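You operate a simulated robot arm through the tools that you are given. There is no shell and no other tool.

The job below is to be done with a simulated robot arm. You get a single attempt, and the scene is never put back.

TASK
Seal the vacuum bag and pump it flat with the hand pump.
Fine: it is on the pull-out shelf; then pump back, valve cap shut, shelf in. Set down upright: small grey hand pump. Where these are worked on the way, their far stop is far enough and under half their travel is too little: pull-out shelf.

Only the result counts: the job must be done as asked and must still hold three seconds after the hand-in. Knocking over, shifting, dropping, spilling or breaking anything else fails it. Lids that push on must go on centred and level and be pressed home; caps that screw on are set level and turned clockwise until they are tight.

THE ROBOT
A 6-joint arm with a two-finger gripper, fixed in place. Base frame: the origin is at the foot of the arm, x ahead of it, y to its left, z up. Lengths are in m, angles in rad, forces in N, time in s.
Its first joint turns from -2.897 to 2.897 rad. Payload 2.45 kg.
The tool frame sits at the grasp point between the pads (the TCP): z along the fingers, y along the line on which they close. The tips reach 0.02 m beyond it. Largest opening 0.14 m; the body of the gripper starts 0.168 m behind the TCP.
Orientation is that of the tool frame in the base frame, as a unit quaternion [x, y, z, w]. With the fingers straight down and closing along the base's y, the tool's x points along the base's -x, its y along +y and its z along -z.

THE INTERFACE
- The arm moves only by the tool drive_tool. Its argument "steps" is a list of rows, each a list of 7 numbers: the turn, a rotation vector about the tool's x, y, z in units of 8 degrees (1.0 is 8 degrees), then the shift along the tool's x, y, z in units of 40 mm (1.0 is 40 mm), then the opening, from 0 (shut) to 1 (fully open). In form: [[rx, ry, rz, x, y, z, claw], ...]. A call has 1 to 20 rows; each row shifts and turns the commanded pose from where the row before left it, along the tool's axes as they then stand. A call with a number of a shift or a turn outside -1 to 1 is refused whole. Rows are played at 5 a second. More than 0.05 m and 0.15 rad between two rows, or a gripper value outside its range, and nothing of the call is played. Where a pose cannot be reached the arm comes as near as it can. A force on the tool above 60 N (or 10 N above the force at the start of the call, whichever is more), or a blocked arm, ends the call early, and 0.2 s more pass. The fingers move at their own pace (about 0.045 m/s each) and stop on an object; they squeeze with about 24 N. The grip force told is the motor's: it shows also when the fingers shut on nothing. Time passes only in rows, and 0.2 s behind the last, so rows that do not move let the fingers close. It gives the time, the measured TCP pose, the force on the tool (base axes), the opening and the grip force at its end, in the units of the frame above (readings bear some noise), with the torque about the TCP (base axes, N m) and any sound that the robot's microphone picked up.
- Cameras (640 x 400 px; columns grow to the right, rows downward): "scene" is fixed at [0.2176, -0.5007, 1.1756]; the picture's right is [0.38, -0.93, 0.00], its down [-0.35, -0.14, -0.93] and it looks along [0.86, 0.35, -0.37] (base axes); focal length 214 px, centre (320, 200). "wrist" rides on the gripper at [0.078, 0.011, -0.209] in the tool frame; the picture's right is [-0.14, 0.99, 0.00], its down [-0.92, -0.13, -0.37] and it looks along [-0.36, -0.05, 0.93] (tool axes); focal length 280 px, centre (320, 200). There is no depth. A picture from a camera that has moved, and an enlarged one, comes with that camera's place and axes in the base frame and with its lens.
- get_image(camera): a new picture of that camera. No time passes.
- inspect(camera, box): a new picture of the part [left, top, right, bottom] of that camera's present view, enlarged. No time passes.
- hand_in(): hands the job in; it is judged then, once.

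Nothing tells you positions but the pictures and the camera data. Unless the task says otherwise, let go and move clear before handing in.

The tools are called after "Emit:" as name(argument=value, ...) on one line, values as JSON. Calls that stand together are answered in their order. drive_tool: Moves the arm, as the interface text tells. Its arguments: {"type":"object","properties":{"steps":{"type":"array"}},"required":["steps"]} The other tools are called the same way: get_image (camera) takes a picture; inspect (camera, box) takes an enlarged picture of a part of a camera's view; hand_in () hands the job in.

At the start:

```text
time: 0.0
tool_pos: [0.6794, -0.4541, 1.2018]
ee_rot: [0.0, 1.0, 0.0, 0.0]
wrist_force: [-0.3, 0.1, -0.1]
ft_torque: [0.01, -0.03, -0.02]
gripper_width: 0.1401
grasp_force: 0.0
```

scene: 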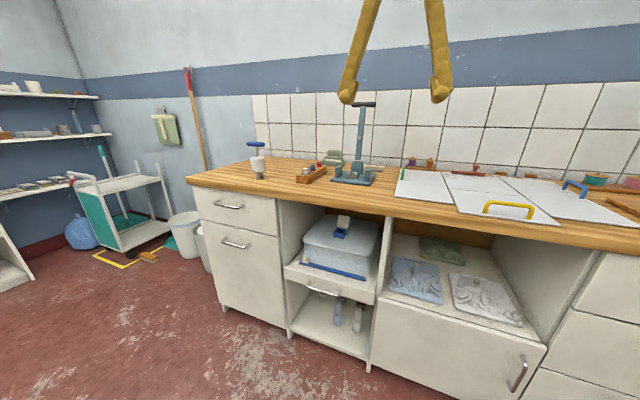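
wrist: 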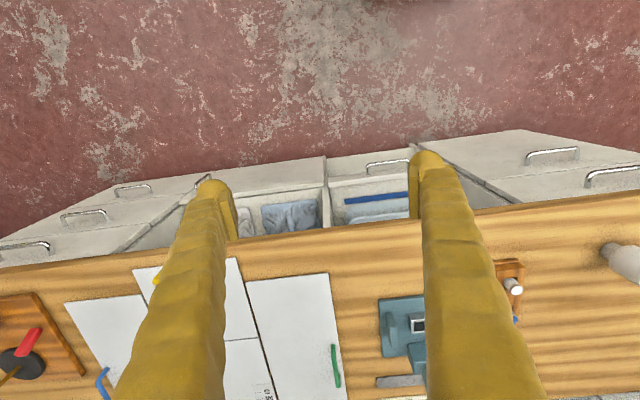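

I see a counter with a compartment holding a vacuum bag on a pull-out shelf, and a few objects on the worktop, among which may be the hand pumps. I'll take enlarged views first.

Emit:
inspect(camera="scene", box=[270, 190, 400, 350])

Emit:
inspect(camera="scene", box=[230, 90, 400, 200])

Emit:
inspect(camera="scene", box=[380, 150, 640, 340])

Emit:
inspect(camera="wrist", box=[320, 140, 640, 400])

```text
2.50 times, centred on (335, 270) of scene
camera zoom: at [0.2176, -0.5007, 1.1756], right [0.38, -0.93, 0.0], down [-0.35, -0.14, -0.93], along [0.86, 0.35, -0.37], focal length 536 px, centre (282, 25)
```

zoom: 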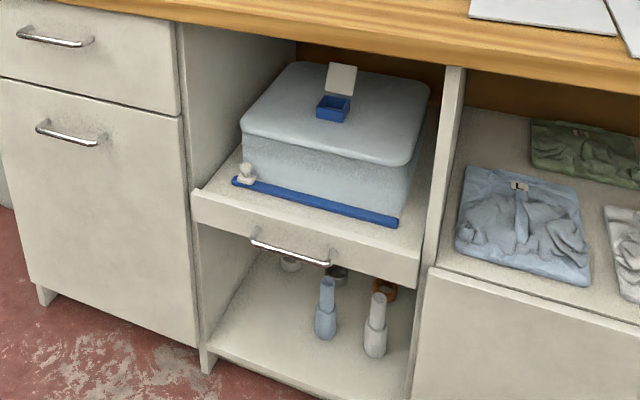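

```text
3.64 times, centred on (315, 145) of scene
camera zoom: at [0.2176, -0.5007, 1.1756], right [0.38, -0.93, 0.0], down [-0.35, -0.14, -0.93], along [0.86, 0.35, -0.37], focal length 780 px, centre (338, 400)
```

zoom: 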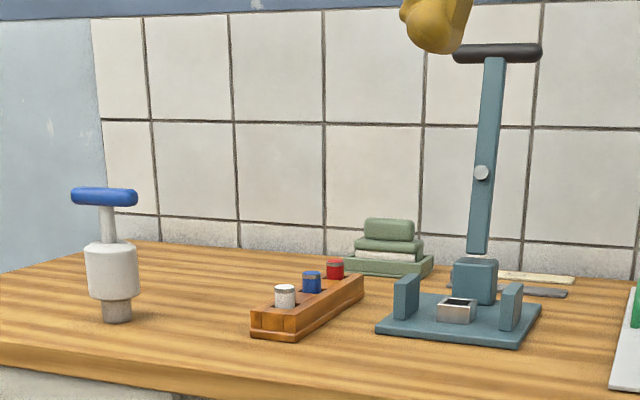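

```text
2.11 times, centred on (510, 245) of scene
camera zoom: at [0.2176, -0.5007, 1.1756], right [0.38, -0.93, 0.0], down [-0.35, -0.14, -0.93], along [0.86, 0.35, -0.37], focal length 452 px, centre (-80, 105)
```

zoom: 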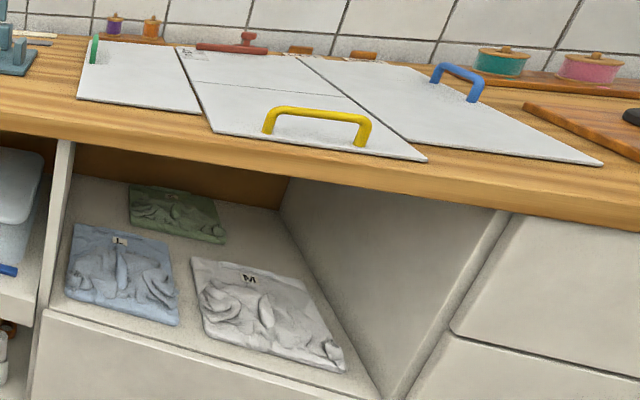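

```text
1.54 times, centred on (480, 270) of wrist
camera zoom: at [0.6022, -0.4442, 1.411], right [0.14, 0.99, 0.0], down [0.92, -0.13, 0.37], along [0.36, -0.05, -0.93], focal length 431 px, centre (74, 92)
```

zoom: 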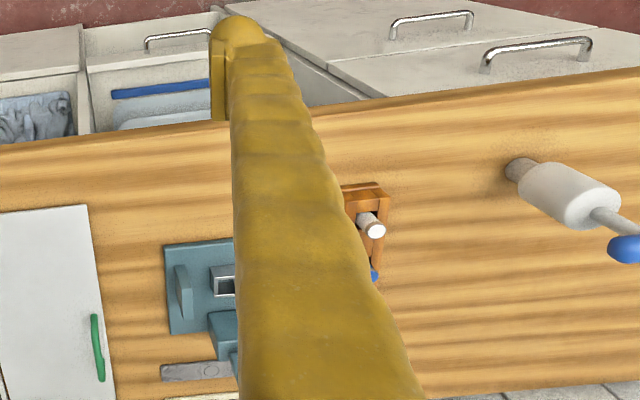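

The small grey pump with the blue T-handle stands on the worktop at about (1.02, 0.14), and the bag is on the shelf near y≈-0.24, z≈0.5. I'll back off and tilt the tool forward for a better look at the shelf.

Emit:
drive_tool(steps=[[0, 0, 0, 0.8, 0.7, 0, 1], [0, 0, 0, 0.8, 0.7, 0, 1], [0, 0, 0, 0.8, 0.7, 0, 1], [0, 0, 0, 0.8, 0.7, 0, 1], [0, 0, 0, 0.8, 0.7, 0, 1], [0, 0, 0, 0.8, 0.7, 0, 1], [0, 0, 0, 0.8, 0.7, 0, 1], [0, -1, 0, 0, 0, 0, 1], [0, -1, 0, 0, 0, 0, 1], [0, -1, 0, 0, 0, 0, 1], [0, -1, 0, 0, 0, 0, 1], [0, -1, 0, 0, 0, 0, 1], [0, 0, 0, 0, 0, 0, 1]])

Emit:
get_image(camera="wrist")

Emit:
get_image(camera="scene")

```text
time: 2.1
tool_pos: [0.4836, -0.2808, 1.1171]
ee_rot: [0.007, 0.994, 0.049, 0.093]
wrist_force: [0.4, 0.2, -0.6]
ft_torque: [0.03, -0.05, 0.01]
gripper_width: 0.14
grasp_force: 0.1
stopped in row 10: the arm was blocked; the commanded pose is now the measured one
```

```text
taken
camera wrist: at [0.369, -0.2891, 1.3081], right [0.14, 0.98, 0.12], down [0.84, -0.18, 0.52], along [0.53, 0.03, -0.85], focal length 280 px, centre (320, 200)
```

wrist: 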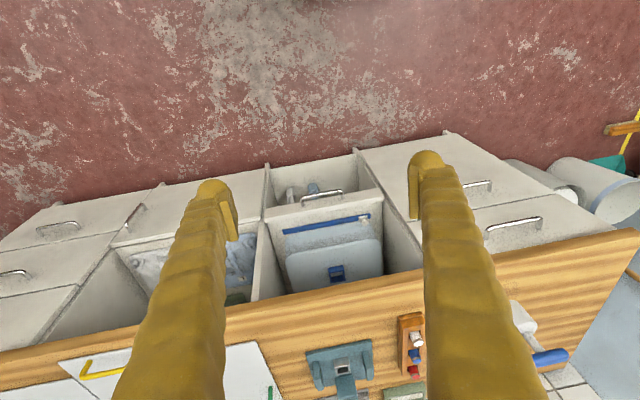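

```text
taken
```

scene: 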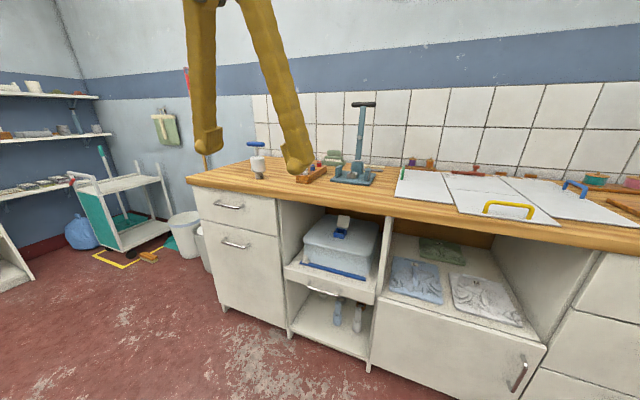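

The tilt got blocked because the arm was folded too tightly up high. I'll go lower first and level the roll.

Emit:
drive_tool(steps=[[0, 0, 0, 0.184, -0.1, 0.98, 1], [0, 0, 0, 0.184, -0.1, 0.98, 1], [0, 0, 0, 0.184, -0.1, 0.98, 1], [0, 0, 0, 0.184, -0.1, 0.98, 1], [0, 0, 0, 0.184, -0.1, 0.98, 1], [0, 0, 0, 0, 0, 0, 1]])

```text
time: 3.5
tool_pos: [0.4848, -0.2796, 0.9155]
ee_rot: [0.008, 0.994, 0.048, 0.094]
wrist_force: [-0.7, -0.3, -0.4]
ft_torque: [-0.05, -0.02, -0.01]
gripper_width: 0.1402
grasp_force: 0.0
```

Now levelling the roll and tilting forward further.

Emit:
drive_tool(steps=[[0.71, 0, 0, 0, 0, 0, 1], [0, -1, 0, 0, 0, 0, 1], [0, -1, 0, 0, 0, 0, 1], [0, -1, 0, 0, 0, 0, 1], [0, -1, 0, 0, 0, 0, 1], [0, 0, 0, 0, 0, 0, 1]])

Emit:
get_image(camera="wrist")

Emit:
get_image(camera="scene")

```text
time: 4.9
tool_pos: [0.5089, -0.3065, 0.94]
ee_rot: [0.011, 0.932, -0.003, 0.363]
wrist_force: [-0.1, 0.1, 0.1]
ft_torque: [-0.01, 0.0, 0.0]
gripper_width: 0.1399
grasp_force: 0.1
out of reach, approached as far as the arm can: row 4, 5
```

```text
taken
camera wrist: at [0.3102, -0.2938, 1.0411], right [0.12, 0.99, 0.1], down [0.43, -0.14, 0.89], along [0.9, -0.07, -0.44], focal length 280 px, centre (320, 200)
```

wrist: 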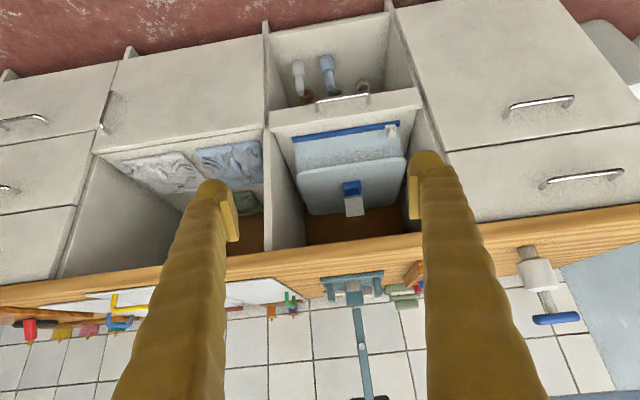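

```text
taken
```

scene: 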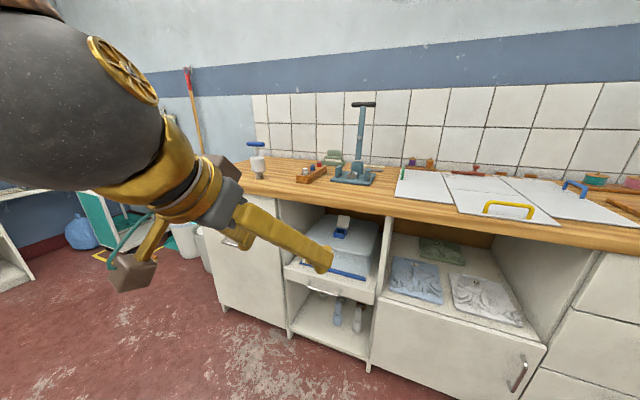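

Good view, although upside down. I'll enlarge the bag and handle.

Emit:
inspect(camera="wrist", box=[250, 20, 450, 240])

Emit:
inspect(camera="wrist", box=[320, 220, 600, 400])

```text
1.82 times, centred on (350, 130) of wrist
camera zoom: at [0.3102, -0.2938, 1.0411], right [0.12, 0.99, 0.1], down [0.43, -0.14, 0.89], along [0.9, -0.07, -0.44], focal length 510 px, centre (266, 327)
```

zoom: 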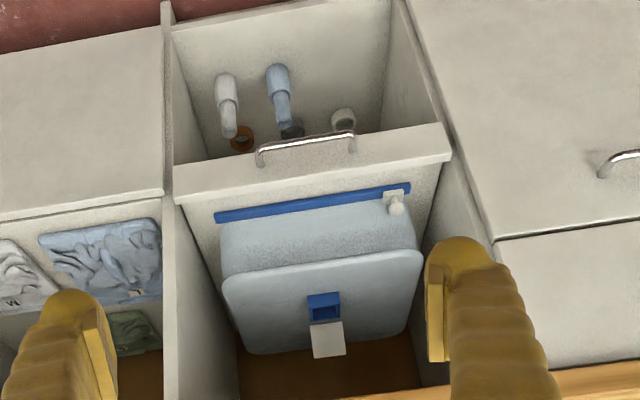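

```text
2.22 times, centred on (460, 310) of wrist
camera zoom: at [0.3102, -0.2938, 1.0411], right [0.12, 0.99, 0.1], down [0.43, -0.14, 0.89], along [0.9, -0.07, -0.44], focal length 623 px, centre (9, -44)
```

zoom: 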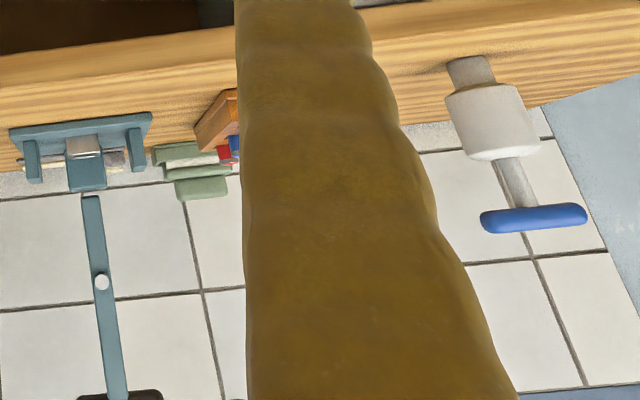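

The estimates from both cameras agree: shelf handle bar at about (0.844, -0.255, 0.516), slider at (0.96, -0.123, 0.549), valve at (1.063, -0.254, 0.65). I'll move toward the handle and twist the gripper 90° to grip the bar.

Emit:
drive_tool(steps=[[0, 0, 0, 0.09, 0.18, 0.89, 1], [0, 0, 0, 0.09, 0.18, 0.89, 1], [0, 0, 0, 0.09, 0.18, 0.89, 1], [0, 0, 0, 0.09, 0.18, 0.89, 1], [0, 0, 0, 0.09, 0.18, 0.89, 1], [0, 0, 0, 0.09, 0.18, 0.89, 1], [0, 0, 0, 0.09, 0.18, 0.89, 1], [0, 0, 0, 0, 0, 0, 1]])

Emit:
drive_tool(steps=[[0, 0, 1, 0, 0, 0, 1], [0, 0, 1, 0, 0, 0, 1], [0, 0, 1, 0, 0, 0, 1], [0, 0, 1, 0, 0, 0, 1], [0, 0, 1, 0, 0, 0, 1], [0, 0, 1, 0, 0, 0, 1], [0, 0, 1, 0, 0, 0, 1], [0, 0, 1, 0, 0, 0, 1], [0, 0, 1, 0, 0, 0, 1], [0, 0, 1, 0, 0, 0, 1], [0, 0, 1, 0, 0, 0, 1], [0, 0, 0.25, 0, 0, 0, 1], [0, 0, 0, 0, 0, 0, 0.25]])

Emit:
get_image(camera="wrist")

Emit:
get_image(camera="scene")

```text
time: 6.7
tool_pos: [0.6656, -0.2662, 0.7483]
ee_rot: [0.012, 0.932, 0.001, 0.362]
wrist_force: [-0.4, -0.4, -0.3]
ft_torque: [0.01, 0.01, -0.05]
gripper_width: 0.1399
grasp_force: 0.0
out of reach, approached as far as the arm can: row 1, 7
```

```text
time: 9.5
tool_pos: [0.6663, -0.2668, 0.7469]
ee_rot: [0.667, 0.65, 0.254, 0.261]
wrist_force: [-0.2, 1.2, -0.8]
ft_torque: [0.04, 0.01, 0.0]
gripper_width: 0.1053
grasp_force: 0.0
```

```text
taken
camera wrist: at [0.5347, -0.1866, 0.9083], right [0.72, -0.16, 0.67], down [-0.37, -0.91, 0.18], along [0.58, -0.38, -0.72], focal length 280 px, centre (320, 200)
```

wrist: 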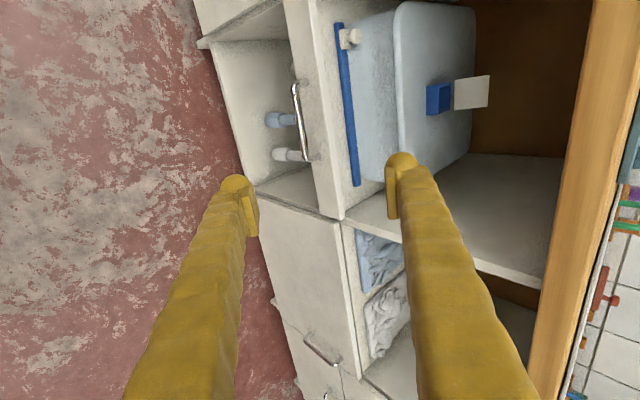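

```text
taken
```

scene: 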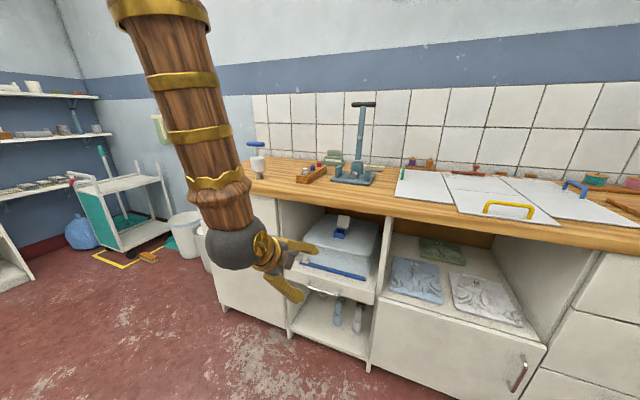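

The gripper is aligned with the bar and the bar position is confirmed. I'll narrow the opening and go to a stand-off along the approach axis.

Emit:
drive_tool(steps=[[0, 0, 0, 0.0825, -0.119, 0.831, 0.214], [0, 0, 0, 0.0825, -0.119, 0.831, 0.214], [0, 0, 0, 0.0825, -0.119, 0.831, 0.214], [0, 0, 0, 0.0825, -0.119, 0.831, 0.214], [0, 0, 0, 0.0825, -0.119, 0.831, 0.214], [0, 0, 0, 0.0825, -0.119, 0.831, 0.214], [0, 0, 0, 0, 0, 0, 0.214], [0, 0, 0, 0, 0, 0, 0.214]])

Emit:
get_image(camera="wrist")

Emit:
inspect(camera="scene", box=[260, 200, 400, 340])

```text
time: 11.3
tool_pos: [0.7808, -0.2495, 0.5806]
ee_rot: [0.667, 0.65, 0.254, 0.26]
wrist_force: [-0.4, 0.1, -0.2]
ft_torque: [0.02, -0.02, -0.02]
gripper_width: 0.0302
grasp_force: 0.0
```

```text
taken
camera wrist: at [0.6499, -0.1696, 0.7412], right [0.72, -0.16, 0.67], down [-0.37, -0.91, 0.18], along [0.58, -0.38, -0.72], focal length 280 px, centre (320, 200)
```

wrist: 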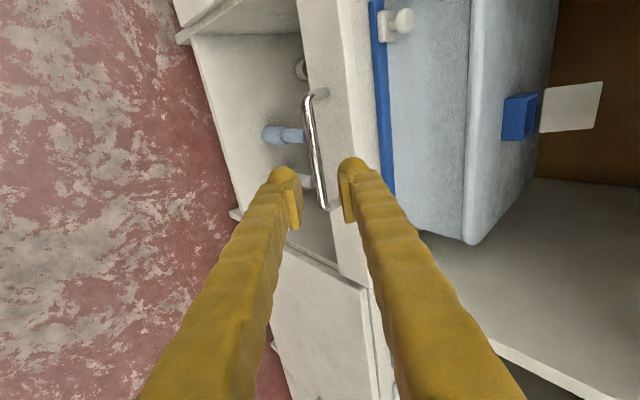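

```text
2.86 times, centred on (330, 270) of scene
camera zoom: at [0.2176, -0.5007, 1.1756], right [0.38, -0.93, 0.0], down [-0.35, -0.14, -0.93], along [0.86, 0.35, -0.37], focal length 613 px, centre (291, 0)
```

zoom: 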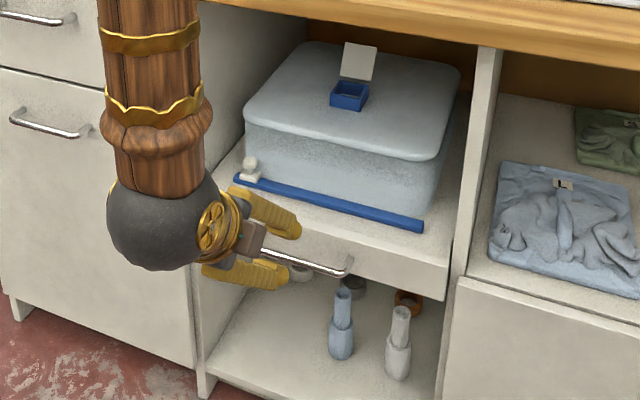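

I want the bar position more exactly before closing in, so I'll enlarge this view.

Emit:
inspect(camera="wrist", box=[240, 70, 400, 230])

```text
2.50 times, centred on (320, 150) of wrist
camera zoom: at [0.6499, -0.1696, 0.7412], right [0.72, -0.16, 0.67], down [-0.37, -0.91, 0.18], along [0.58, -0.38, -0.72], focal length 701 px, centre (320, 325)
```

zoom: 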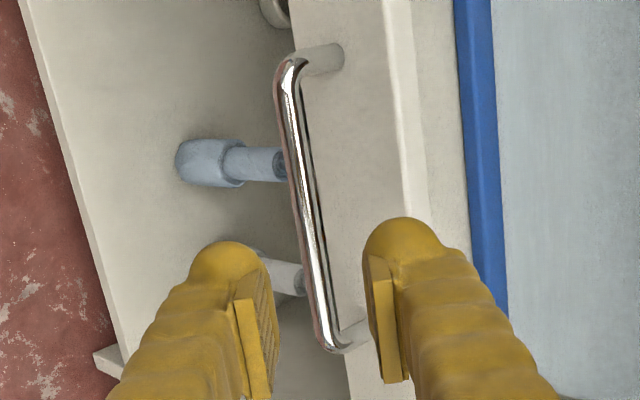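

The bar is about 2–3 mm off-centre and about 90 mm ahead. I'll shift slightly, advance, and grip.

Emit:
drive_tool(steps=[[0, 0, 0, -0.1, -0.125, 0.3, 0.214], [0, 0, 0, 0, 0, 0.6, 0.214], [0, 0, 0, 0, 0, 0.6, 0.214], [0, 0, 0, 0, 0, 0.6, 0.214], [0, 0, 0, 0, 0, 0, 0.214]])

Emit:
inspect(camera="wrist", box=[220, 50, 420, 250])

```text
time: 12.5
tool_pos: [0.834, -0.2545, 0.5167]
ee_rot: [0.667, 0.65, 0.255, 0.261]
wrist_force: [-0.8, 0.1, 0.5]
ft_torque: [0.01, 0.01, 0.0]
gripper_width: 0.03
grasp_force: 0.0
```

```text
2.00 times, centred on (320, 150) of wrist
camera zoom: at [0.7029, -0.1742, 0.6772], right [0.72, -0.16, 0.67], down [-0.37, -0.91, 0.18], along [0.58, -0.38, -0.72], focal length 561 px, centre (320, 300)
```

zoom: 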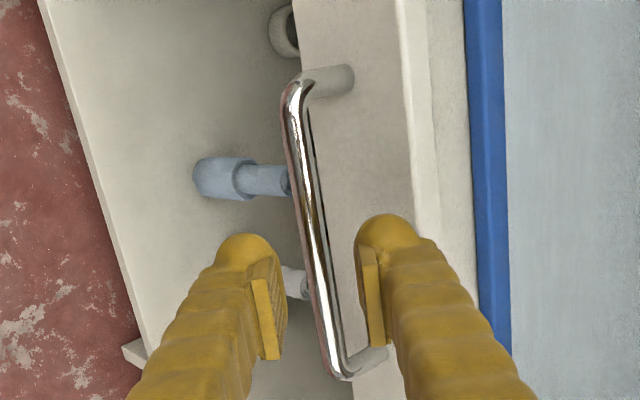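

The bar is between the fingers, about 10 mm ahead of the TCP. I'll advance another 5 mm and close.

Emit:
drive_tool(steps=[[0, 0, 0, 0, 0, 0.12, 0.214], [0, 0, 0, 0, 0, 0, 0], [0, 0, 0, 0, 0, 0, 0], [0, 0, 0, 0, 0, 0, 0]])

Emit:
inspect(camera="wrist", box=[220, 50, 420, 250])

```text
time: 13.5
tool_pos: [0.8364, -0.2551, 0.5131]
ee_rot: [0.667, 0.651, 0.255, 0.26]
wrist_force: [-1.0, 0.1, 0.4]
ft_torque: [-0.02, -0.01, -0.02]
gripper_width: 0.0001
grasp_force: 24.2
```

```text
2.00 times, centred on (320, 150) of wrist
camera zoom: at [0.7055, -0.1744, 0.674], right [0.72, -0.16, 0.67], down [-0.37, -0.91, 0.18], along [0.58, -0.38, -0.72], focal length 561 px, centre (320, 300)
```

zoom: 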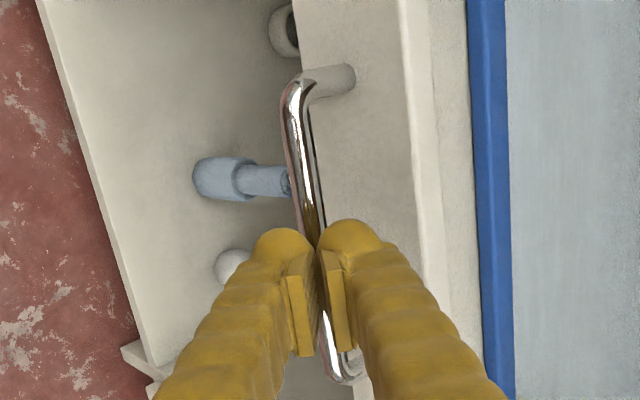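

The fingers closed on nothing, so the bar is deeper than I estimated. I'll open, advance 15 mm and try again.

Emit:
drive_tool(steps=[[0, 0, 0, 0, 0, 0, 0.214], [0, 0, 0, 0, 0, 0, 0.214], [0, 0, 0, 0, 0, 0.2, 0.214], [0, 0, 0, 0, 0, 0.2, 0.214], [0, 0, 0, 0, 0, 0, 0.214]])

Emit:
inspect(camera="wrist", box=[220, 50, 420, 250])

Emit:
inspect(camera="scene", box=[270, 240, 370, 320])

```text
time: 14.7
tool_pos: [0.847, -0.2545, 0.502]
ee_rot: [0.666, 0.651, 0.254, 0.261]
wrist_force: [-0.2, -0.2, 0.4]
ft_torque: [-0.01, -0.02, -0.01]
gripper_width: 0.0302
grasp_force: 0.1
```

```text
2.00 times, centred on (320, 150) of wrist
camera zoom: at [0.7162, -0.1742, 0.6619], right [0.72, -0.16, 0.67], down [-0.37, -0.91, 0.18], along [0.58, -0.38, -0.72], focal length 561 px, centre (320, 300)
```

zoom: 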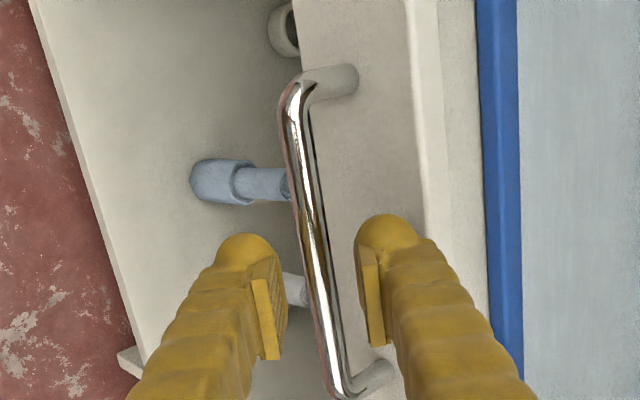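

```text
5.00 times, centred on (320, 280) of scene
camera zoom: at [0.2176, -0.5007, 1.1756], right [0.38, -0.93, 0.0], down [-0.35, -0.14, -0.93], along [0.86, 0.35, -0.37], focal length 1072 px, centre (320, -200)
```

zoom: 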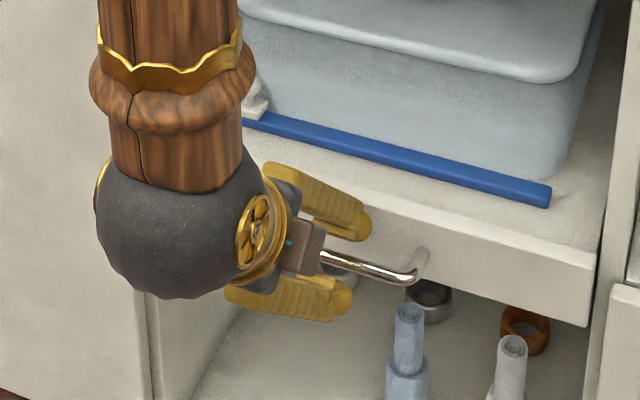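

Re-triangulating with the closer view puts the bar at about (0.865, -0.25, 0.488), another 23 mm ahead. I'll advance 18 mm and close.

Emit:
drive_tool(steps=[[0, 0, 0, 0, 0, 0.2, 0.214], [0, 0, 0, 0, 0, 0.25, 0.214], [0, 0, 0, 0, 0, 0, 0], [0, 0, 0, 0, 0, 0, 0], [0, 0, 0, 0, 0, 0, 0]])

Emit:
inspect(camera="wrist", box=[220, 50, 420, 250])

Emit:
inspect(camera="scene", box=[270, 240, 370, 320])

```text
time: 15.9
tool_pos: [0.8597, -0.2565, 0.486]
ee_rot: [0.666, 0.651, 0.254, 0.261]
wrist_force: [0.8, -2.8, -5.0]
ft_torque: [-0.69, -0.01, 0.81]
gripper_width: 0.0077
grasp_force: 35.9
```

```text
2.00 times, centred on (320, 150) of wrist
camera zoom: at [0.7287, -0.1757, 0.6472], right [0.72, -0.15, 0.67], down [-0.37, -0.91, 0.18], along [0.58, -0.38, -0.72], focal length 561 px, centre (320, 300)
```

zoom: 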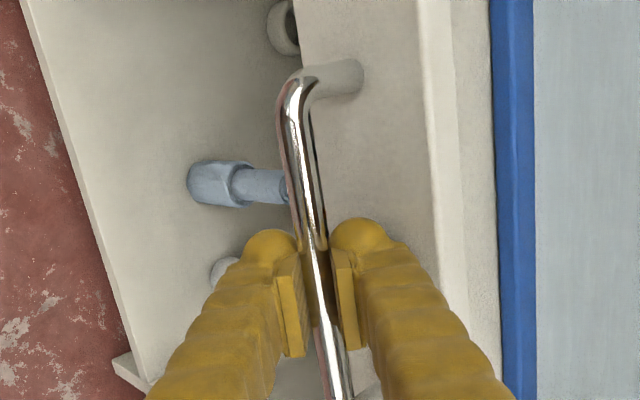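

```text
5.00 times, centred on (320, 280) of scene
camera zoom: at [0.2176, -0.5007, 1.1756], right [0.38, -0.93, 0.0], down [-0.35, -0.14, -0.93], along [0.86, 0.35, -0.37], focal length 1072 px, centre (320, -200)
```

zoom: 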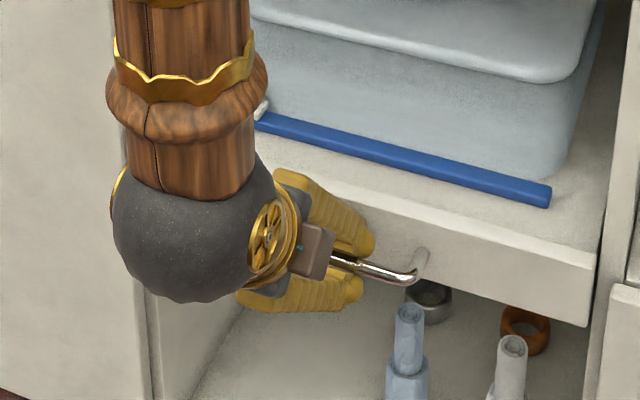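

The bar is gripped (7.7 mm). Now I'll pull the shelf straight out along -x, carefully at first.

Emit:
drive_tool(steps=[[0, 0, 0, -0.01, -0.276, -0.254, 0], [0, 0, 0, -0.02, -0.551, -0.5085, 0], [0, 0, 0, -0.02, -0.551, -0.5085, 0], [0, 0, 0, 0, 0, 0, 0]])

Emit:
get_image(camera="scene")

```text
time: 16.9
tool_pos: [0.786, -0.2562, 0.4853]
ee_rot: [0.666, 0.65, 0.256, 0.262]
wrist_force: [0.1, -9.3, 24.7]
ft_torque: [-0.9, -0.09, 0.68]
gripper_width: 0.0077
grasp_force: 35.8
```

```text
taken
```

scene: 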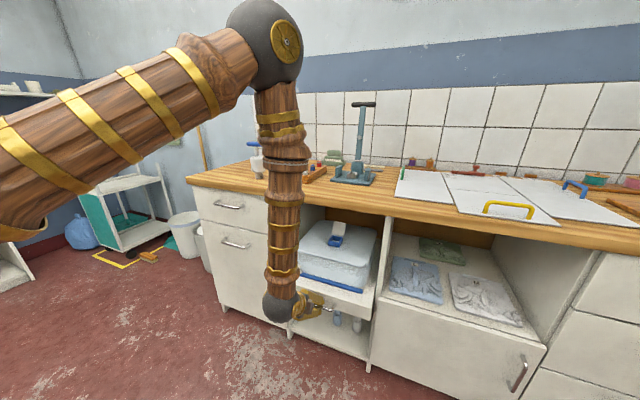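

The shelf is sliding (about 75 mm so far). I'll keep pulling with a small upward correction to relieve the side load.

Emit:
drive_tool(steps=[[0, 0, 0, -0.05, -0.5, -0.55, 0], [0, 0, 0, -0.03, -0.551, -0.5085, 0], [0, 0, 0, -0.02, -0.551, -0.5085, 0], [0, 0, 0, 0, 0, 0, 0]])

```text
time: 17.8
tool_pos: [0.6945, -0.2577, 0.4874]
ee_rot: [0.667, 0.651, 0.253, 0.258]
wrist_force: [0.7, -1.8, -9.8]
ft_torque: [-0.8, -0.05, 0.77]
gripper_width: 0.0082
grasp_force: 35.7
stopped in row 4: the force on the tool passed its limit at 64 N (the readings are from after the stop); the commanded pose is now the measured one
```

Emit:
get_image(camera="scene")

Emit:
get_image(camera="wrist")

Emit:
drive_tool(steps=[[0, 0, 0, 0, -0.276, -0.254, 0], [0, 0, 0, 0, -0.276, -0.254, 0], [0, 0, 0, 0, 0, 0, 0]])

```text
taken
```

scene: 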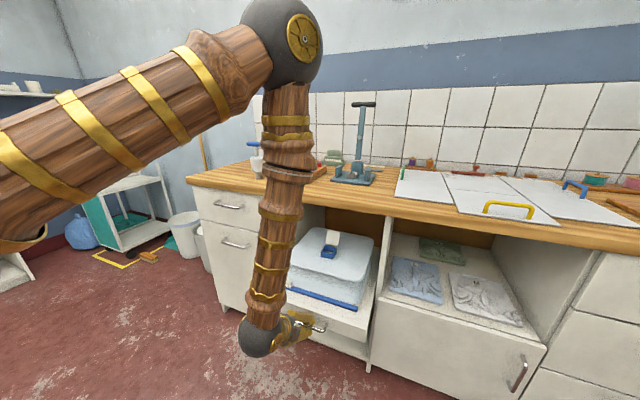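

```text
taken
camera wrist: at [0.5642, -0.1761, 0.6488], right [0.73, -0.15, 0.67], down [-0.36, -0.91, 0.18], along [0.58, -0.38, -0.72], focal length 280 px, centre (320, 200)
```

wrist: 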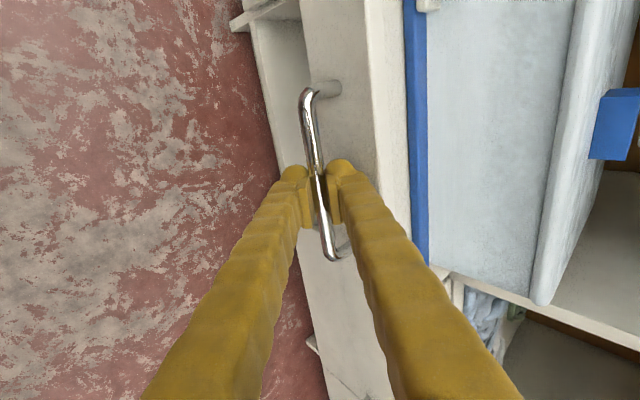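

```text
time: 18.6
tool_pos: [0.6653, -0.2567, 0.4864]
ee_rot: [0.668, 0.65, 0.253, 0.259]
wrist_force: [-0.9, -18.3, -15.4]
ft_torque: [-0.93, 0.04, 0.55]
gripper_width: 0.0081
grasp_force: 35.8
```

It is still moving, so it isn't at the stop yet. I'll continue slowly with small corrections.

Emit:
drive_tool(steps=[[0, 0, 0, -0.05, -0.3, -0.22, 0], [0, 0, 0, 0, -0.276, -0.254, 0], [0, 0, 0, 0, 0, 0, 0]])

Emit:
drive_tool(steps=[[0, 0, 0, -0.02, -0.276, -0.254, 0], [0, 0, 0, 0, -0.276, -0.254, 0], [0, 0, 0, 0, 0, 0, 0]])

```text
time: 19.4
tool_pos: [0.6341, -0.2567, 0.4868]
ee_rot: [0.666, 0.652, 0.255, 0.258]
wrist_force: [1.2, 13.3, 27.1]
ft_torque: [-0.74, -0.07, 0.88]
gripper_width: 0.0078
grasp_force: 35.1
```

```text
time: 20.2
tool_pos: [0.604, -0.2561, 0.4855]
ee_rot: [0.667, 0.652, 0.253, 0.258]
wrist_force: [-0.8, 14.0, 13.5]
ft_torque: [-0.72, -0.04, 0.91]
gripper_width: 0.0074
grasp_force: 35.5
```

Emit:
drive_tool(steps=[[0, 0, 0, 0.03, -0.276, -0.254, 0], [0, 0, 0, 0, -0.276, -0.254, 0], [0, 0, 0, 0, 0, 0, 0]])

Emit:
get_image(camera="scene")

```text
time: 21.0
tool_pos: [0.5748, -0.2567, 0.4859]
ee_rot: [0.668, 0.651, 0.252, 0.257]
wrist_force: [-0.6, -24.0, -24.4]
ft_torque: [-0.83, 0.02, 0.7]
gripper_width: 0.0079
grasp_force: 35.8
```

```text
taken
```

scene: 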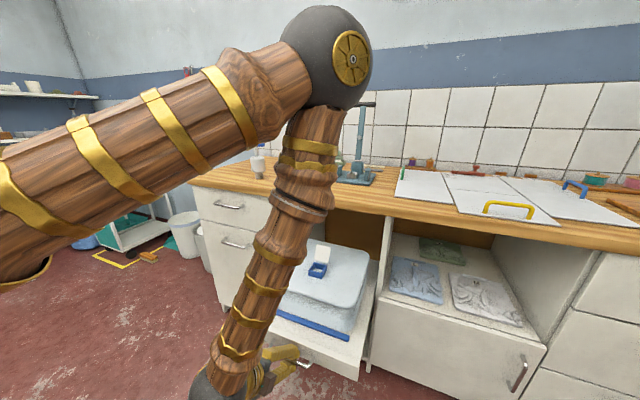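

Emit:
drive_tool(steps=[[0, 0, 0, -0.05, -0.32, -0.22, 0], [0, 0, 0, 0, -0.276, -0.254, 0], [0, 0, 0, 0, 0, 0, 0]])

Emit:
drive_tool(steps=[[0, 0, 0, 0, -0.276, -0.254, 0], [0, 0, 0, 0, -0.276, -0.254, 0], [0, 0, 0, 0, 0, 0, 0]])

```text
time: 21.7
tool_pos: [0.5606, -0.2629, 0.4784]
ee_rot: [0.664, 0.654, 0.256, 0.258]
wrist_force: [1.1, -1.5, 3.2]
ft_torque: [-0.66, -0.06, 0.72]
gripper_width: 0.0065
grasp_force: 35.1
out of reach, approached as far as the arm can: row 1, 2
stopped in row 3: the force on the tool passed its limit at 75 N (the readings are from after the stop); the commanded pose is now the measured one
```

```text
time: 22.1
tool_pos: [0.5566, -0.2636, 0.4782]
ee_rot: [0.662, 0.655, 0.259, 0.257]
wrist_force: [0.4, 2.9, 10.4]
ft_torque: [-0.75, -0.04, 0.55]
gripper_width: 0.0062
grasp_force: 34.2
out of reach, approached as far as the arm can: row 1, 2
stopped in row 2: the force on the tool passed its limit at 100 N (the readings are from after the stop); the commanded pose is now the measured one
```

The shelf is out about 0.30 m and at a hard limit, with the valve clear of the worktop. I'll open the fingers, swing the tool upright about the bar, and lift straight up.

Emit:
drive_tool(steps=[[0, 0, 0, 0, 0, 0, 0.22], [0, 0, 0, 0, 0, 0, 0.22], [1, 0, 0, 0, 0, 0, 0.22], [1, 0, 0, 0, 0, 0, 0.22], [1, 0, 0, 0, 0, 0, 0.22], [1, 0, 0, 0, 0, 0, 0.22], [1, 0, 0, 0, 0, 0, 0.22], [0, 0, 0, 0, 0, 0, 0.22]])

Emit:
get_image(camera="wrist")

```text
time: 23.9
tool_pos: [0.556, -0.2642, 0.4781]
ee_rot: [0.709, 0.705, 0.019, 0.015]
wrist_force: [0.3, -0.3, 0.1]
ft_torque: [-0.02, -0.02, -0.03]
gripper_width: 0.0308
grasp_force: 0.1
```

```text
taken
camera wrist: at [0.5583, -0.1883, 0.6884], right [0.99, -0.15, 0.05], down [-0.15, -0.92, 0.36], along [-0.01, -0.36, -0.93], focal length 280 px, centre (320, 200)
```

wrist: 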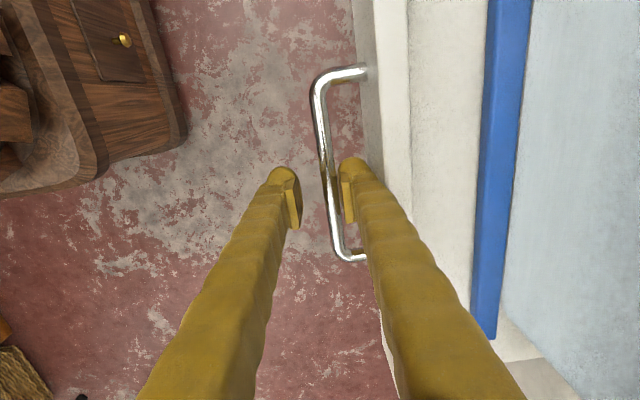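

The fingers are clear of the bar. Lifting straight up and looking from above.

Emit:
drive_tool(steps=[[0, 0, 0, 0, 0, -0.5, 0.22], [0, 0, 0, 0, 0, -1, 0.22], [0, 0, 0, 0, 0, -1, 0.22], [0, 0, 0, 0, 0, -1, 0.22], [0, 0, 0, 0, 0, -1, 0.22], [0, 0, 0, 0, 0, -1, 0.22], [0, 0, 0, 0, 0, -1, 0.22], [0, 0, 0, 0, 0, -1, 0.5], [0, 0, 0, 0, 0, 0, 0.5]])

Emit:
get_image(camera="wrist")

Emit:
get_image(camera="scene")

```text
time: 25.9
tool_pos: [0.5425, -0.2656, 0.7675]
ee_rot: [0.709, 0.704, 0.019, 0.016]
wrist_force: [-0.2, -0.2, -0.8]
ft_torque: [-0.03, -0.03, 0.02]
gripper_width: 0.0703
grasp_force: 0.1
out of reach, approached as far as the arm can: row 3
```

```text
taken
camera wrist: at [0.5442, -0.1895, 0.977], right [0.99, -0.14, 0.05], down [-0.15, -0.92, 0.36], along [-0.01, -0.36, -0.93], focal length 280 px, centre (320, 200)
```

wrist: 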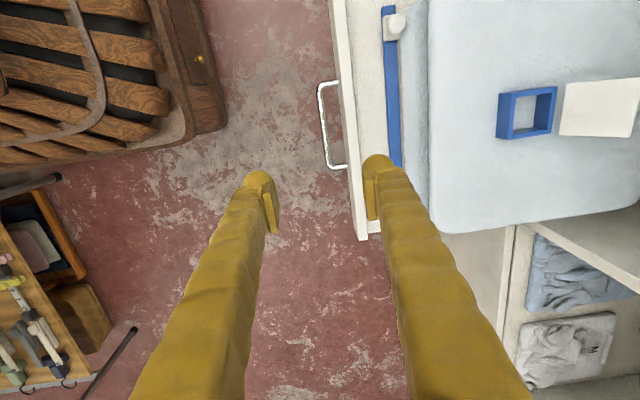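

```text
taken
```

scene: 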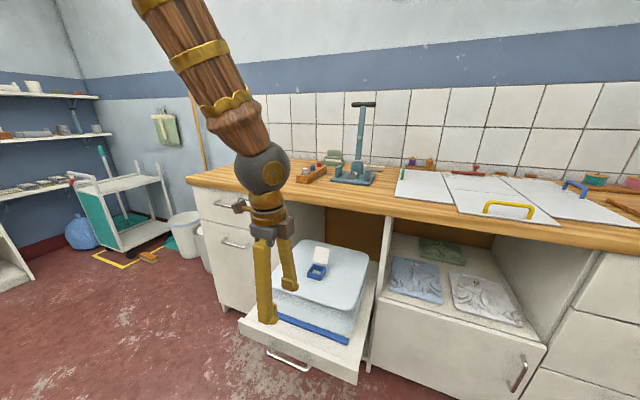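

The shelf is well out and the bag is accessible. I'll enlarge both views to measure the slider, rail and valve.

Emit:
inspect(camera="scene", box=[230, 230, 390, 390])

Emit:
inspect(camera="wrist", box=[310, 0, 640, 250])

```text
2.50 times, centred on (310, 310) of scene
camera zoom: at [0.2176, -0.5007, 1.1756], right [0.38, -0.93, 0.0], down [-0.35, -0.14, -0.93], along [0.86, 0.35, -0.37], focal length 536 px, centre (345, -75)
```

zoom: 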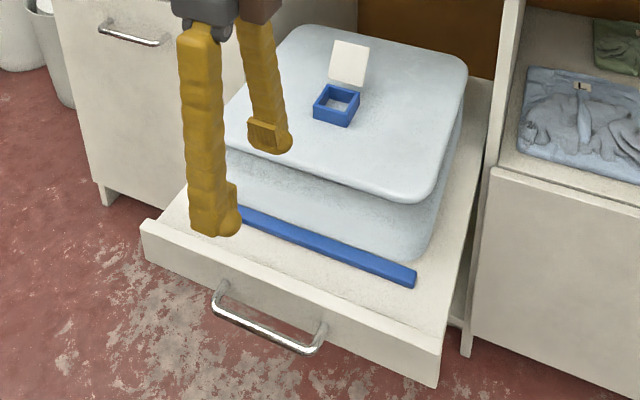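

```text
1.60 times, centred on (475, 125) of wrist
camera zoom: at [0.5442, -0.1895, 0.977], right [0.99, -0.14, 0.05], down [-0.15, -0.92, 0.36], along [-0.01, -0.36, -0.93], focal length 449 px, centre (72, 320)
```

zoom: 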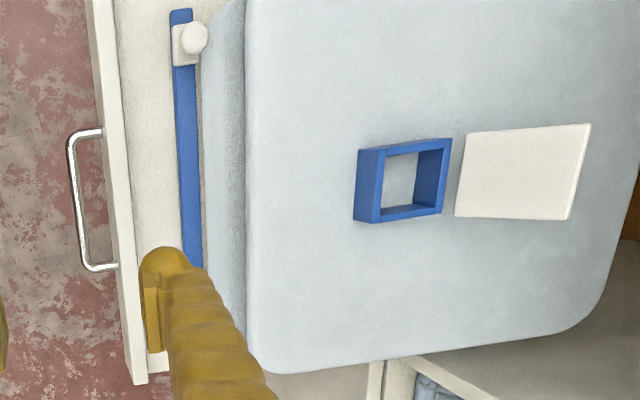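

Valve rim is at about (0.802, -0.248, 0.648). The finger hides the slider in the scene view, so I'll move aside and up for a full view of the rail.

Emit:
drive_tool(steps=[[0.35, 0, 0, 0.6, 0.6, -0.6, 0.5], [0, 0, 0, 0.6, 0.6, -0.6, 0.5], [0, 0, 0, 0.6, 0.6, -0.6, 0.5], [0, 0, 0, 0.6, 0.6, -0.6, 0.5], [0, 0, 0, 0.6, 0.6, -0.6, 0.5], [0, 0, 0, 0.6, 0.6, -0.6, 0.5], [0, 0, 0, 0, 0, 0, 0.5]])

Emit:
get_image(camera="wrist")

Emit:
inspect(camera="scene", box=[230, 230, 390, 390])

Emit:
get_image(camera="scene")

```text
time: 27.5
tool_pos: [0.6866, -0.1243, 0.9127]
ee_rot: [0.709, 0.705, 0.002, -0.003]
wrist_force: [-0.1, -0.3, 0.3]
ft_torque: [0.0, -0.01, -0.01]
gripper_width: 0.0701
grasp_force: 0.0
```

```text
taken
camera wrist: at [0.6983, -0.0487, 1.1226], right [0.99, -0.14, 0.0], down [-0.13, -0.92, 0.36], along [-0.05, -0.36, -0.93], focal length 280 px, centre (320, 200)
```

wrist: 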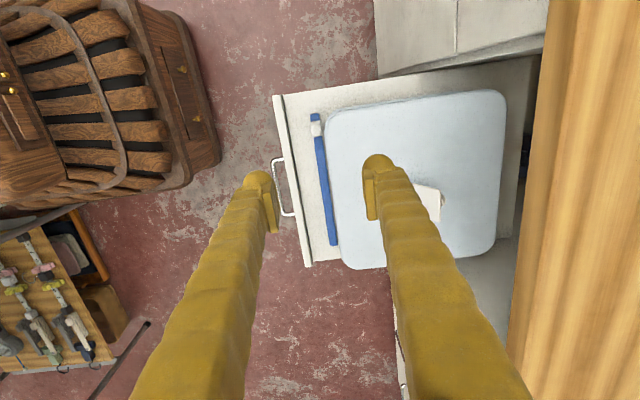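

```text
2.50 times, centred on (310, 310) of scene
camera zoom: at [0.2176, -0.5007, 1.1756], right [0.38, -0.93, 0.0], down [-0.35, -0.14, -0.93], along [0.86, 0.35, -0.37], focal length 536 px, centre (345, -75)
```

zoom: 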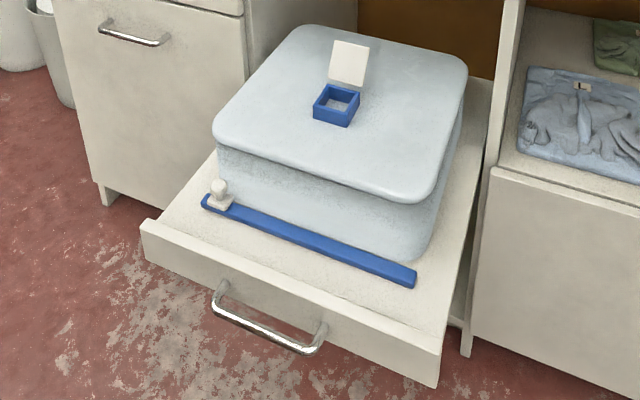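

```text
taken
```

scene: 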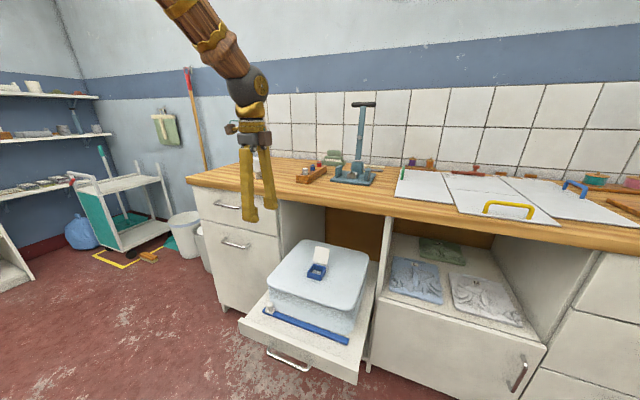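

Everything is now consistent: slider knob at about (0.678, -0.122, 0.547), rail running along y from -0.091 to -0.406 at z≈0.513, with the bag's lip just behind it. I'll turn the gripper to close along y, tilt it 40° forward, and approach the knob from the front.

Emit:
drive_tool(steps=[[0, 0, -1, 0, 0, 0, 0.5], [0, 0, -1, 0, 0, 0, 0.5], [0, 0, -1, 0, 0, 0, 0.5], [0, 0, -1, 0, 0, 0, 0.5], [0, 0, -1, 0, 0, 0, 0.5], [0, 0, -1, 0, 0, 0, 0.5], [0, 0, -1, 0, 0, 0, 0.5], [0, 0, -1, 0, 0, 0, 0.5], [0, 0, -1, 0, 0, 0, 0.5], [0, 0, -1, 0, 0, 0, 0.5], [0, 0, -1, 0, 0, 0, 0.5], [0, 0, -0.3, 0, 0, 0, 0.4], [0, 0, 0, 1, 0, 0.5, 0.4], [0, 0, 0, 1, 0, 0.5, 0.4], [0, 0, 0, 0.5, 0, 1, 0.4], [0, 0, 0, 0, 0, 1, 0.4], [0, 0, 0, 0, 0, 0, 0.4]])

Emit:
drive_tool(steps=[[0, -1, 0, 0, 0, 0, 0.4], [0, -1, 0, 0, 0, 0, 0.4], [0, -1, 0, 0, 0, 0, 0.4], [0, -1, 0, 0, 0, 0, 0.4], [0, -1, 0, 0, 0, 0, 0.4], [0, 0, 0, 0, 0, 0, 0.4]])

Emit:
get_image(camera="wrist")

```text
time: 31.1
tool_pos: [0.5871, -0.121, 0.7919]
ee_rot: [0.0, 1.0, 0.003, 0.0]
wrist_force: [0.6, 0.1, 0.5]
ft_torque: [0.01, 0.01, -0.01]
gripper_width: 0.0559
grasp_force: 0.1
```

```text
time: 32.5
tool_pos: [0.5942, -0.1039, 0.794]
ee_rot: [-0.007, 0.975, 0.038, 0.221]
wrist_force: [0.0, 0.0, 0.1]
ft_torque: [0.02, -0.02, 0.04]
gripper_width: 0.0558
grasp_force: 0.0
out of reach, approached as far as the arm can: row 3, 4, 5
```

```text
taken
camera wrist: at [0.4346, -0.1094, 0.9495], right [0.1, 0.99, 0.13], down [0.68, -0.16, 0.72], along [0.73, 0.02, -0.68], focal length 280 px, centre (320, 200)
```

wrist: 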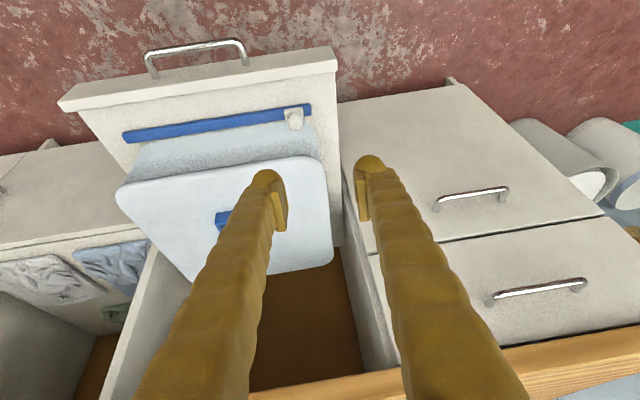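

Emit:
drive_tool(steps=[[0, 0, 0, 0, 0, 0.8, 0.4], [0, 0, 0, 0, 0, 0.8, 0.4], [0, 0, 0, 0, 0, 0.8, 0.4], [0, 0, 0, 0, 0, 0, 0.4], [0, 0, 0, 0, 0, 0, 0.4]])

```text
time: 33.7
tool_pos: [0.6387, -0.0961, 0.7074]
ee_rot: [-0.003, 0.975, 0.037, 0.221]
wrist_force: [-0.3, -0.7, -0.7]
ft_torque: [0.0, -0.01, -0.01]
gripper_width: 0.056
grasp_force: 0.1
```

Emit:
drive_tool(steps=[[0.52, 0, 0, 0, 0, 0, 0.4], [0, -0.95, 0, 0, 0, 0, 0.4], [0, -0.95, 0, 0, 0, 0, 0.4], [0, 0, 0, 0, 0, 0, 0.4]])

Emit:
get_image(camera="wrist")

```text
time: 34.7
tool_pos: [0.6865, -0.0791, 0.7396]
ee_rot: [0.017, 0.939, 0.027, 0.342]
wrist_force: [0.2, -0.6, -0.1]
ft_torque: [-0.01, -0.01, 0.01]
gripper_width: 0.0561
grasp_force: 0.0
out of reach, approached as far as the arm can: row 2, 3
```

```text
taken
camera wrist: at [0.4937, -0.0734, 0.8499], right [0.12, 0.98, 0.15], down [0.47, -0.19, 0.86], along [0.88, -0.04, -0.48], focal length 280 px, centre (320, 200)
```

wrist: 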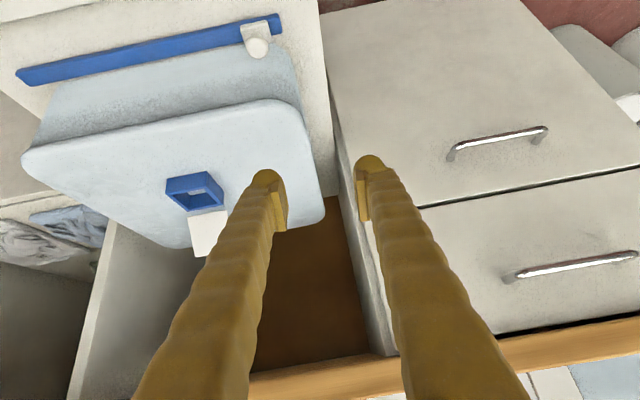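

This roll hits wrist limits when tilted; the earlier roll (tool x toward +y) was fine. I'll turn back to that and push the slider with the closed fingers' side instead of gripping it.

Emit:
drive_tool(steps=[[0, 0, 1, 0, 0, 0, 0], [0, 0, 1, 0, 0, 0, 0], [0, 0, 1, 0, 0, 0, 0], [0, 0, 1, 0, 0, 0, 0], [0, 0, 1, 0, 0, 0, 0], [0, 0, 1, 0, 0, 0, 0], [0, 0, 1, 0, 0, 0, 0], [0, 0, 1, 0, 0, 0, 0], [0, 0, 1, 0, 0, 0, 0], [0, 0, 1, 0, 0, 0, 0], [0, 0, 1, 0, 0, 0, 0], [0, 0, 0.4, 0, 0, 0, 0], [0, 0, 0, 0, 0, 0, 0]])

Emit:
get_image(camera="wrist")

```text
time: 37.5
tool_pos: [0.6872, -0.0796, 0.7394]
ee_rot: [0.684, 0.644, 0.262, 0.22]
wrist_force: [0.3, -0.6, 0.6]
ft_torque: [0.02, -0.02, 0.0]
gripper_width: 0.0002
grasp_force: 24.0
```

```text
taken
camera wrist: at [0.5642, -0.0114, 0.9121], right [0.75, -0.21, 0.62], down [-0.36, -0.92, 0.13], along [0.55, -0.33, -0.77], focal length 280 px, centre (320, 200)
```

wrist: 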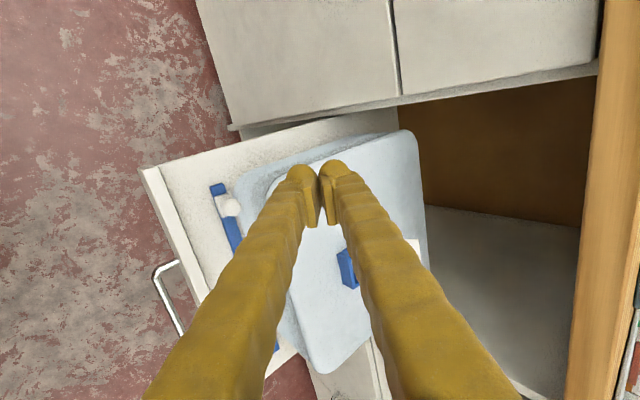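

Closed fingers point forward-down as wanted, with a small misalignment. I'll correct that and move to a pre-point in front of and to the left of the slider.

Emit:
drive_tool(steps=[[0, -0.26, -0.53, 0, 0, 0, 0], [0, 0, 0, 0.0725, -0.844, 0.18, 0], [0, 0, 0, 0.0725, -0.844, 0.18, 0], [0, 0, 0, 0.0725, -0.844, 0.18, 0], [0, 0, 0, 0.0725, -0.844, 0.18, 0], [0, 0, 0, 0, 0, 0, 0]])

Emit:
get_image(camera="wrist")

```text
time: 38.9
tool_pos: [0.6759, -0.1291, 0.642]
ee_rot: [0.663, 0.667, 0.246, 0.236]
wrist_force: [-0.3, -0.6, -0.4]
ft_torque: [0.02, -0.01, 0.01]
gripper_width: 0.0001
grasp_force: 24.4
out of reach, approached as far as the arm can: row 1, 2, 3, 4, 5
```

```text
taken
camera wrist: at [0.5498, -0.0565, 0.8114], right [0.76, -0.14, 0.63], down [-0.32, -0.93, 0.19], along [0.56, -0.35, -0.75], focal length 280 px, centre (320, 200)
```

wrist: 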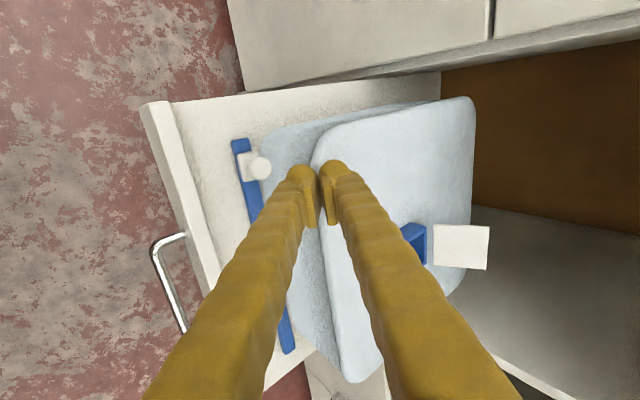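

The arm seems to have a wrist dead zone when the tool tilts exactly in its radial plane. I'll yaw the tool about 14° to the left, which should be clear of that zone, and back away from the bag's lip.

Emit:
drive_tool(steps=[[0, 0, 0, 0, -0.67, -0.56, 0], [0.01, 0.56, -0.67, 0, 0, 0, 0], [0.01, 0.56, -0.67, 0, 0, 0, 0], [0, 0, 0, 0, 0, 0, 0]])

Emit:
get_image(camera="wrist")

Emit:
get_image(camera="scene")

```text
time: 39.9
tool_pos: [0.6735, -0.1407, 0.6399]
ee_rot: [0.579, 0.741, 0.268, 0.209]
wrist_force: [0.0, 0.2, -0.5]
ft_torque: [-0.02, 0.03, -0.01]
gripper_width: 0.0001
grasp_force: 23.6
out of reach, approached as far as the arm can: row 1
```

```text
taken
camera wrist: at [0.5328, -0.0962, 0.8084], right [0.77, 0.05, 0.63], down [-0.1, -0.97, 0.2], along [0.63, -0.22, -0.75], focal length 280 px, centre (320, 200)
```

wrist: 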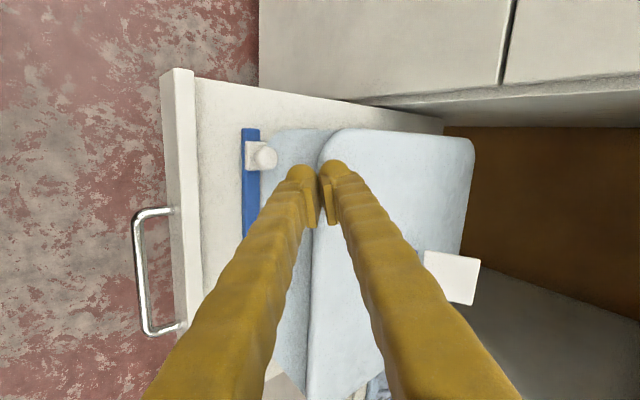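

```text
taken
```

scene: 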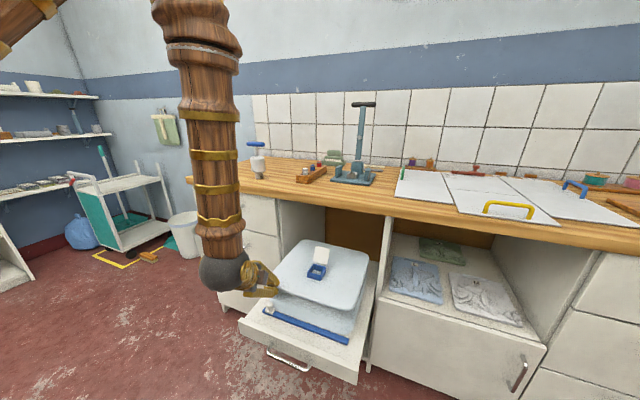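

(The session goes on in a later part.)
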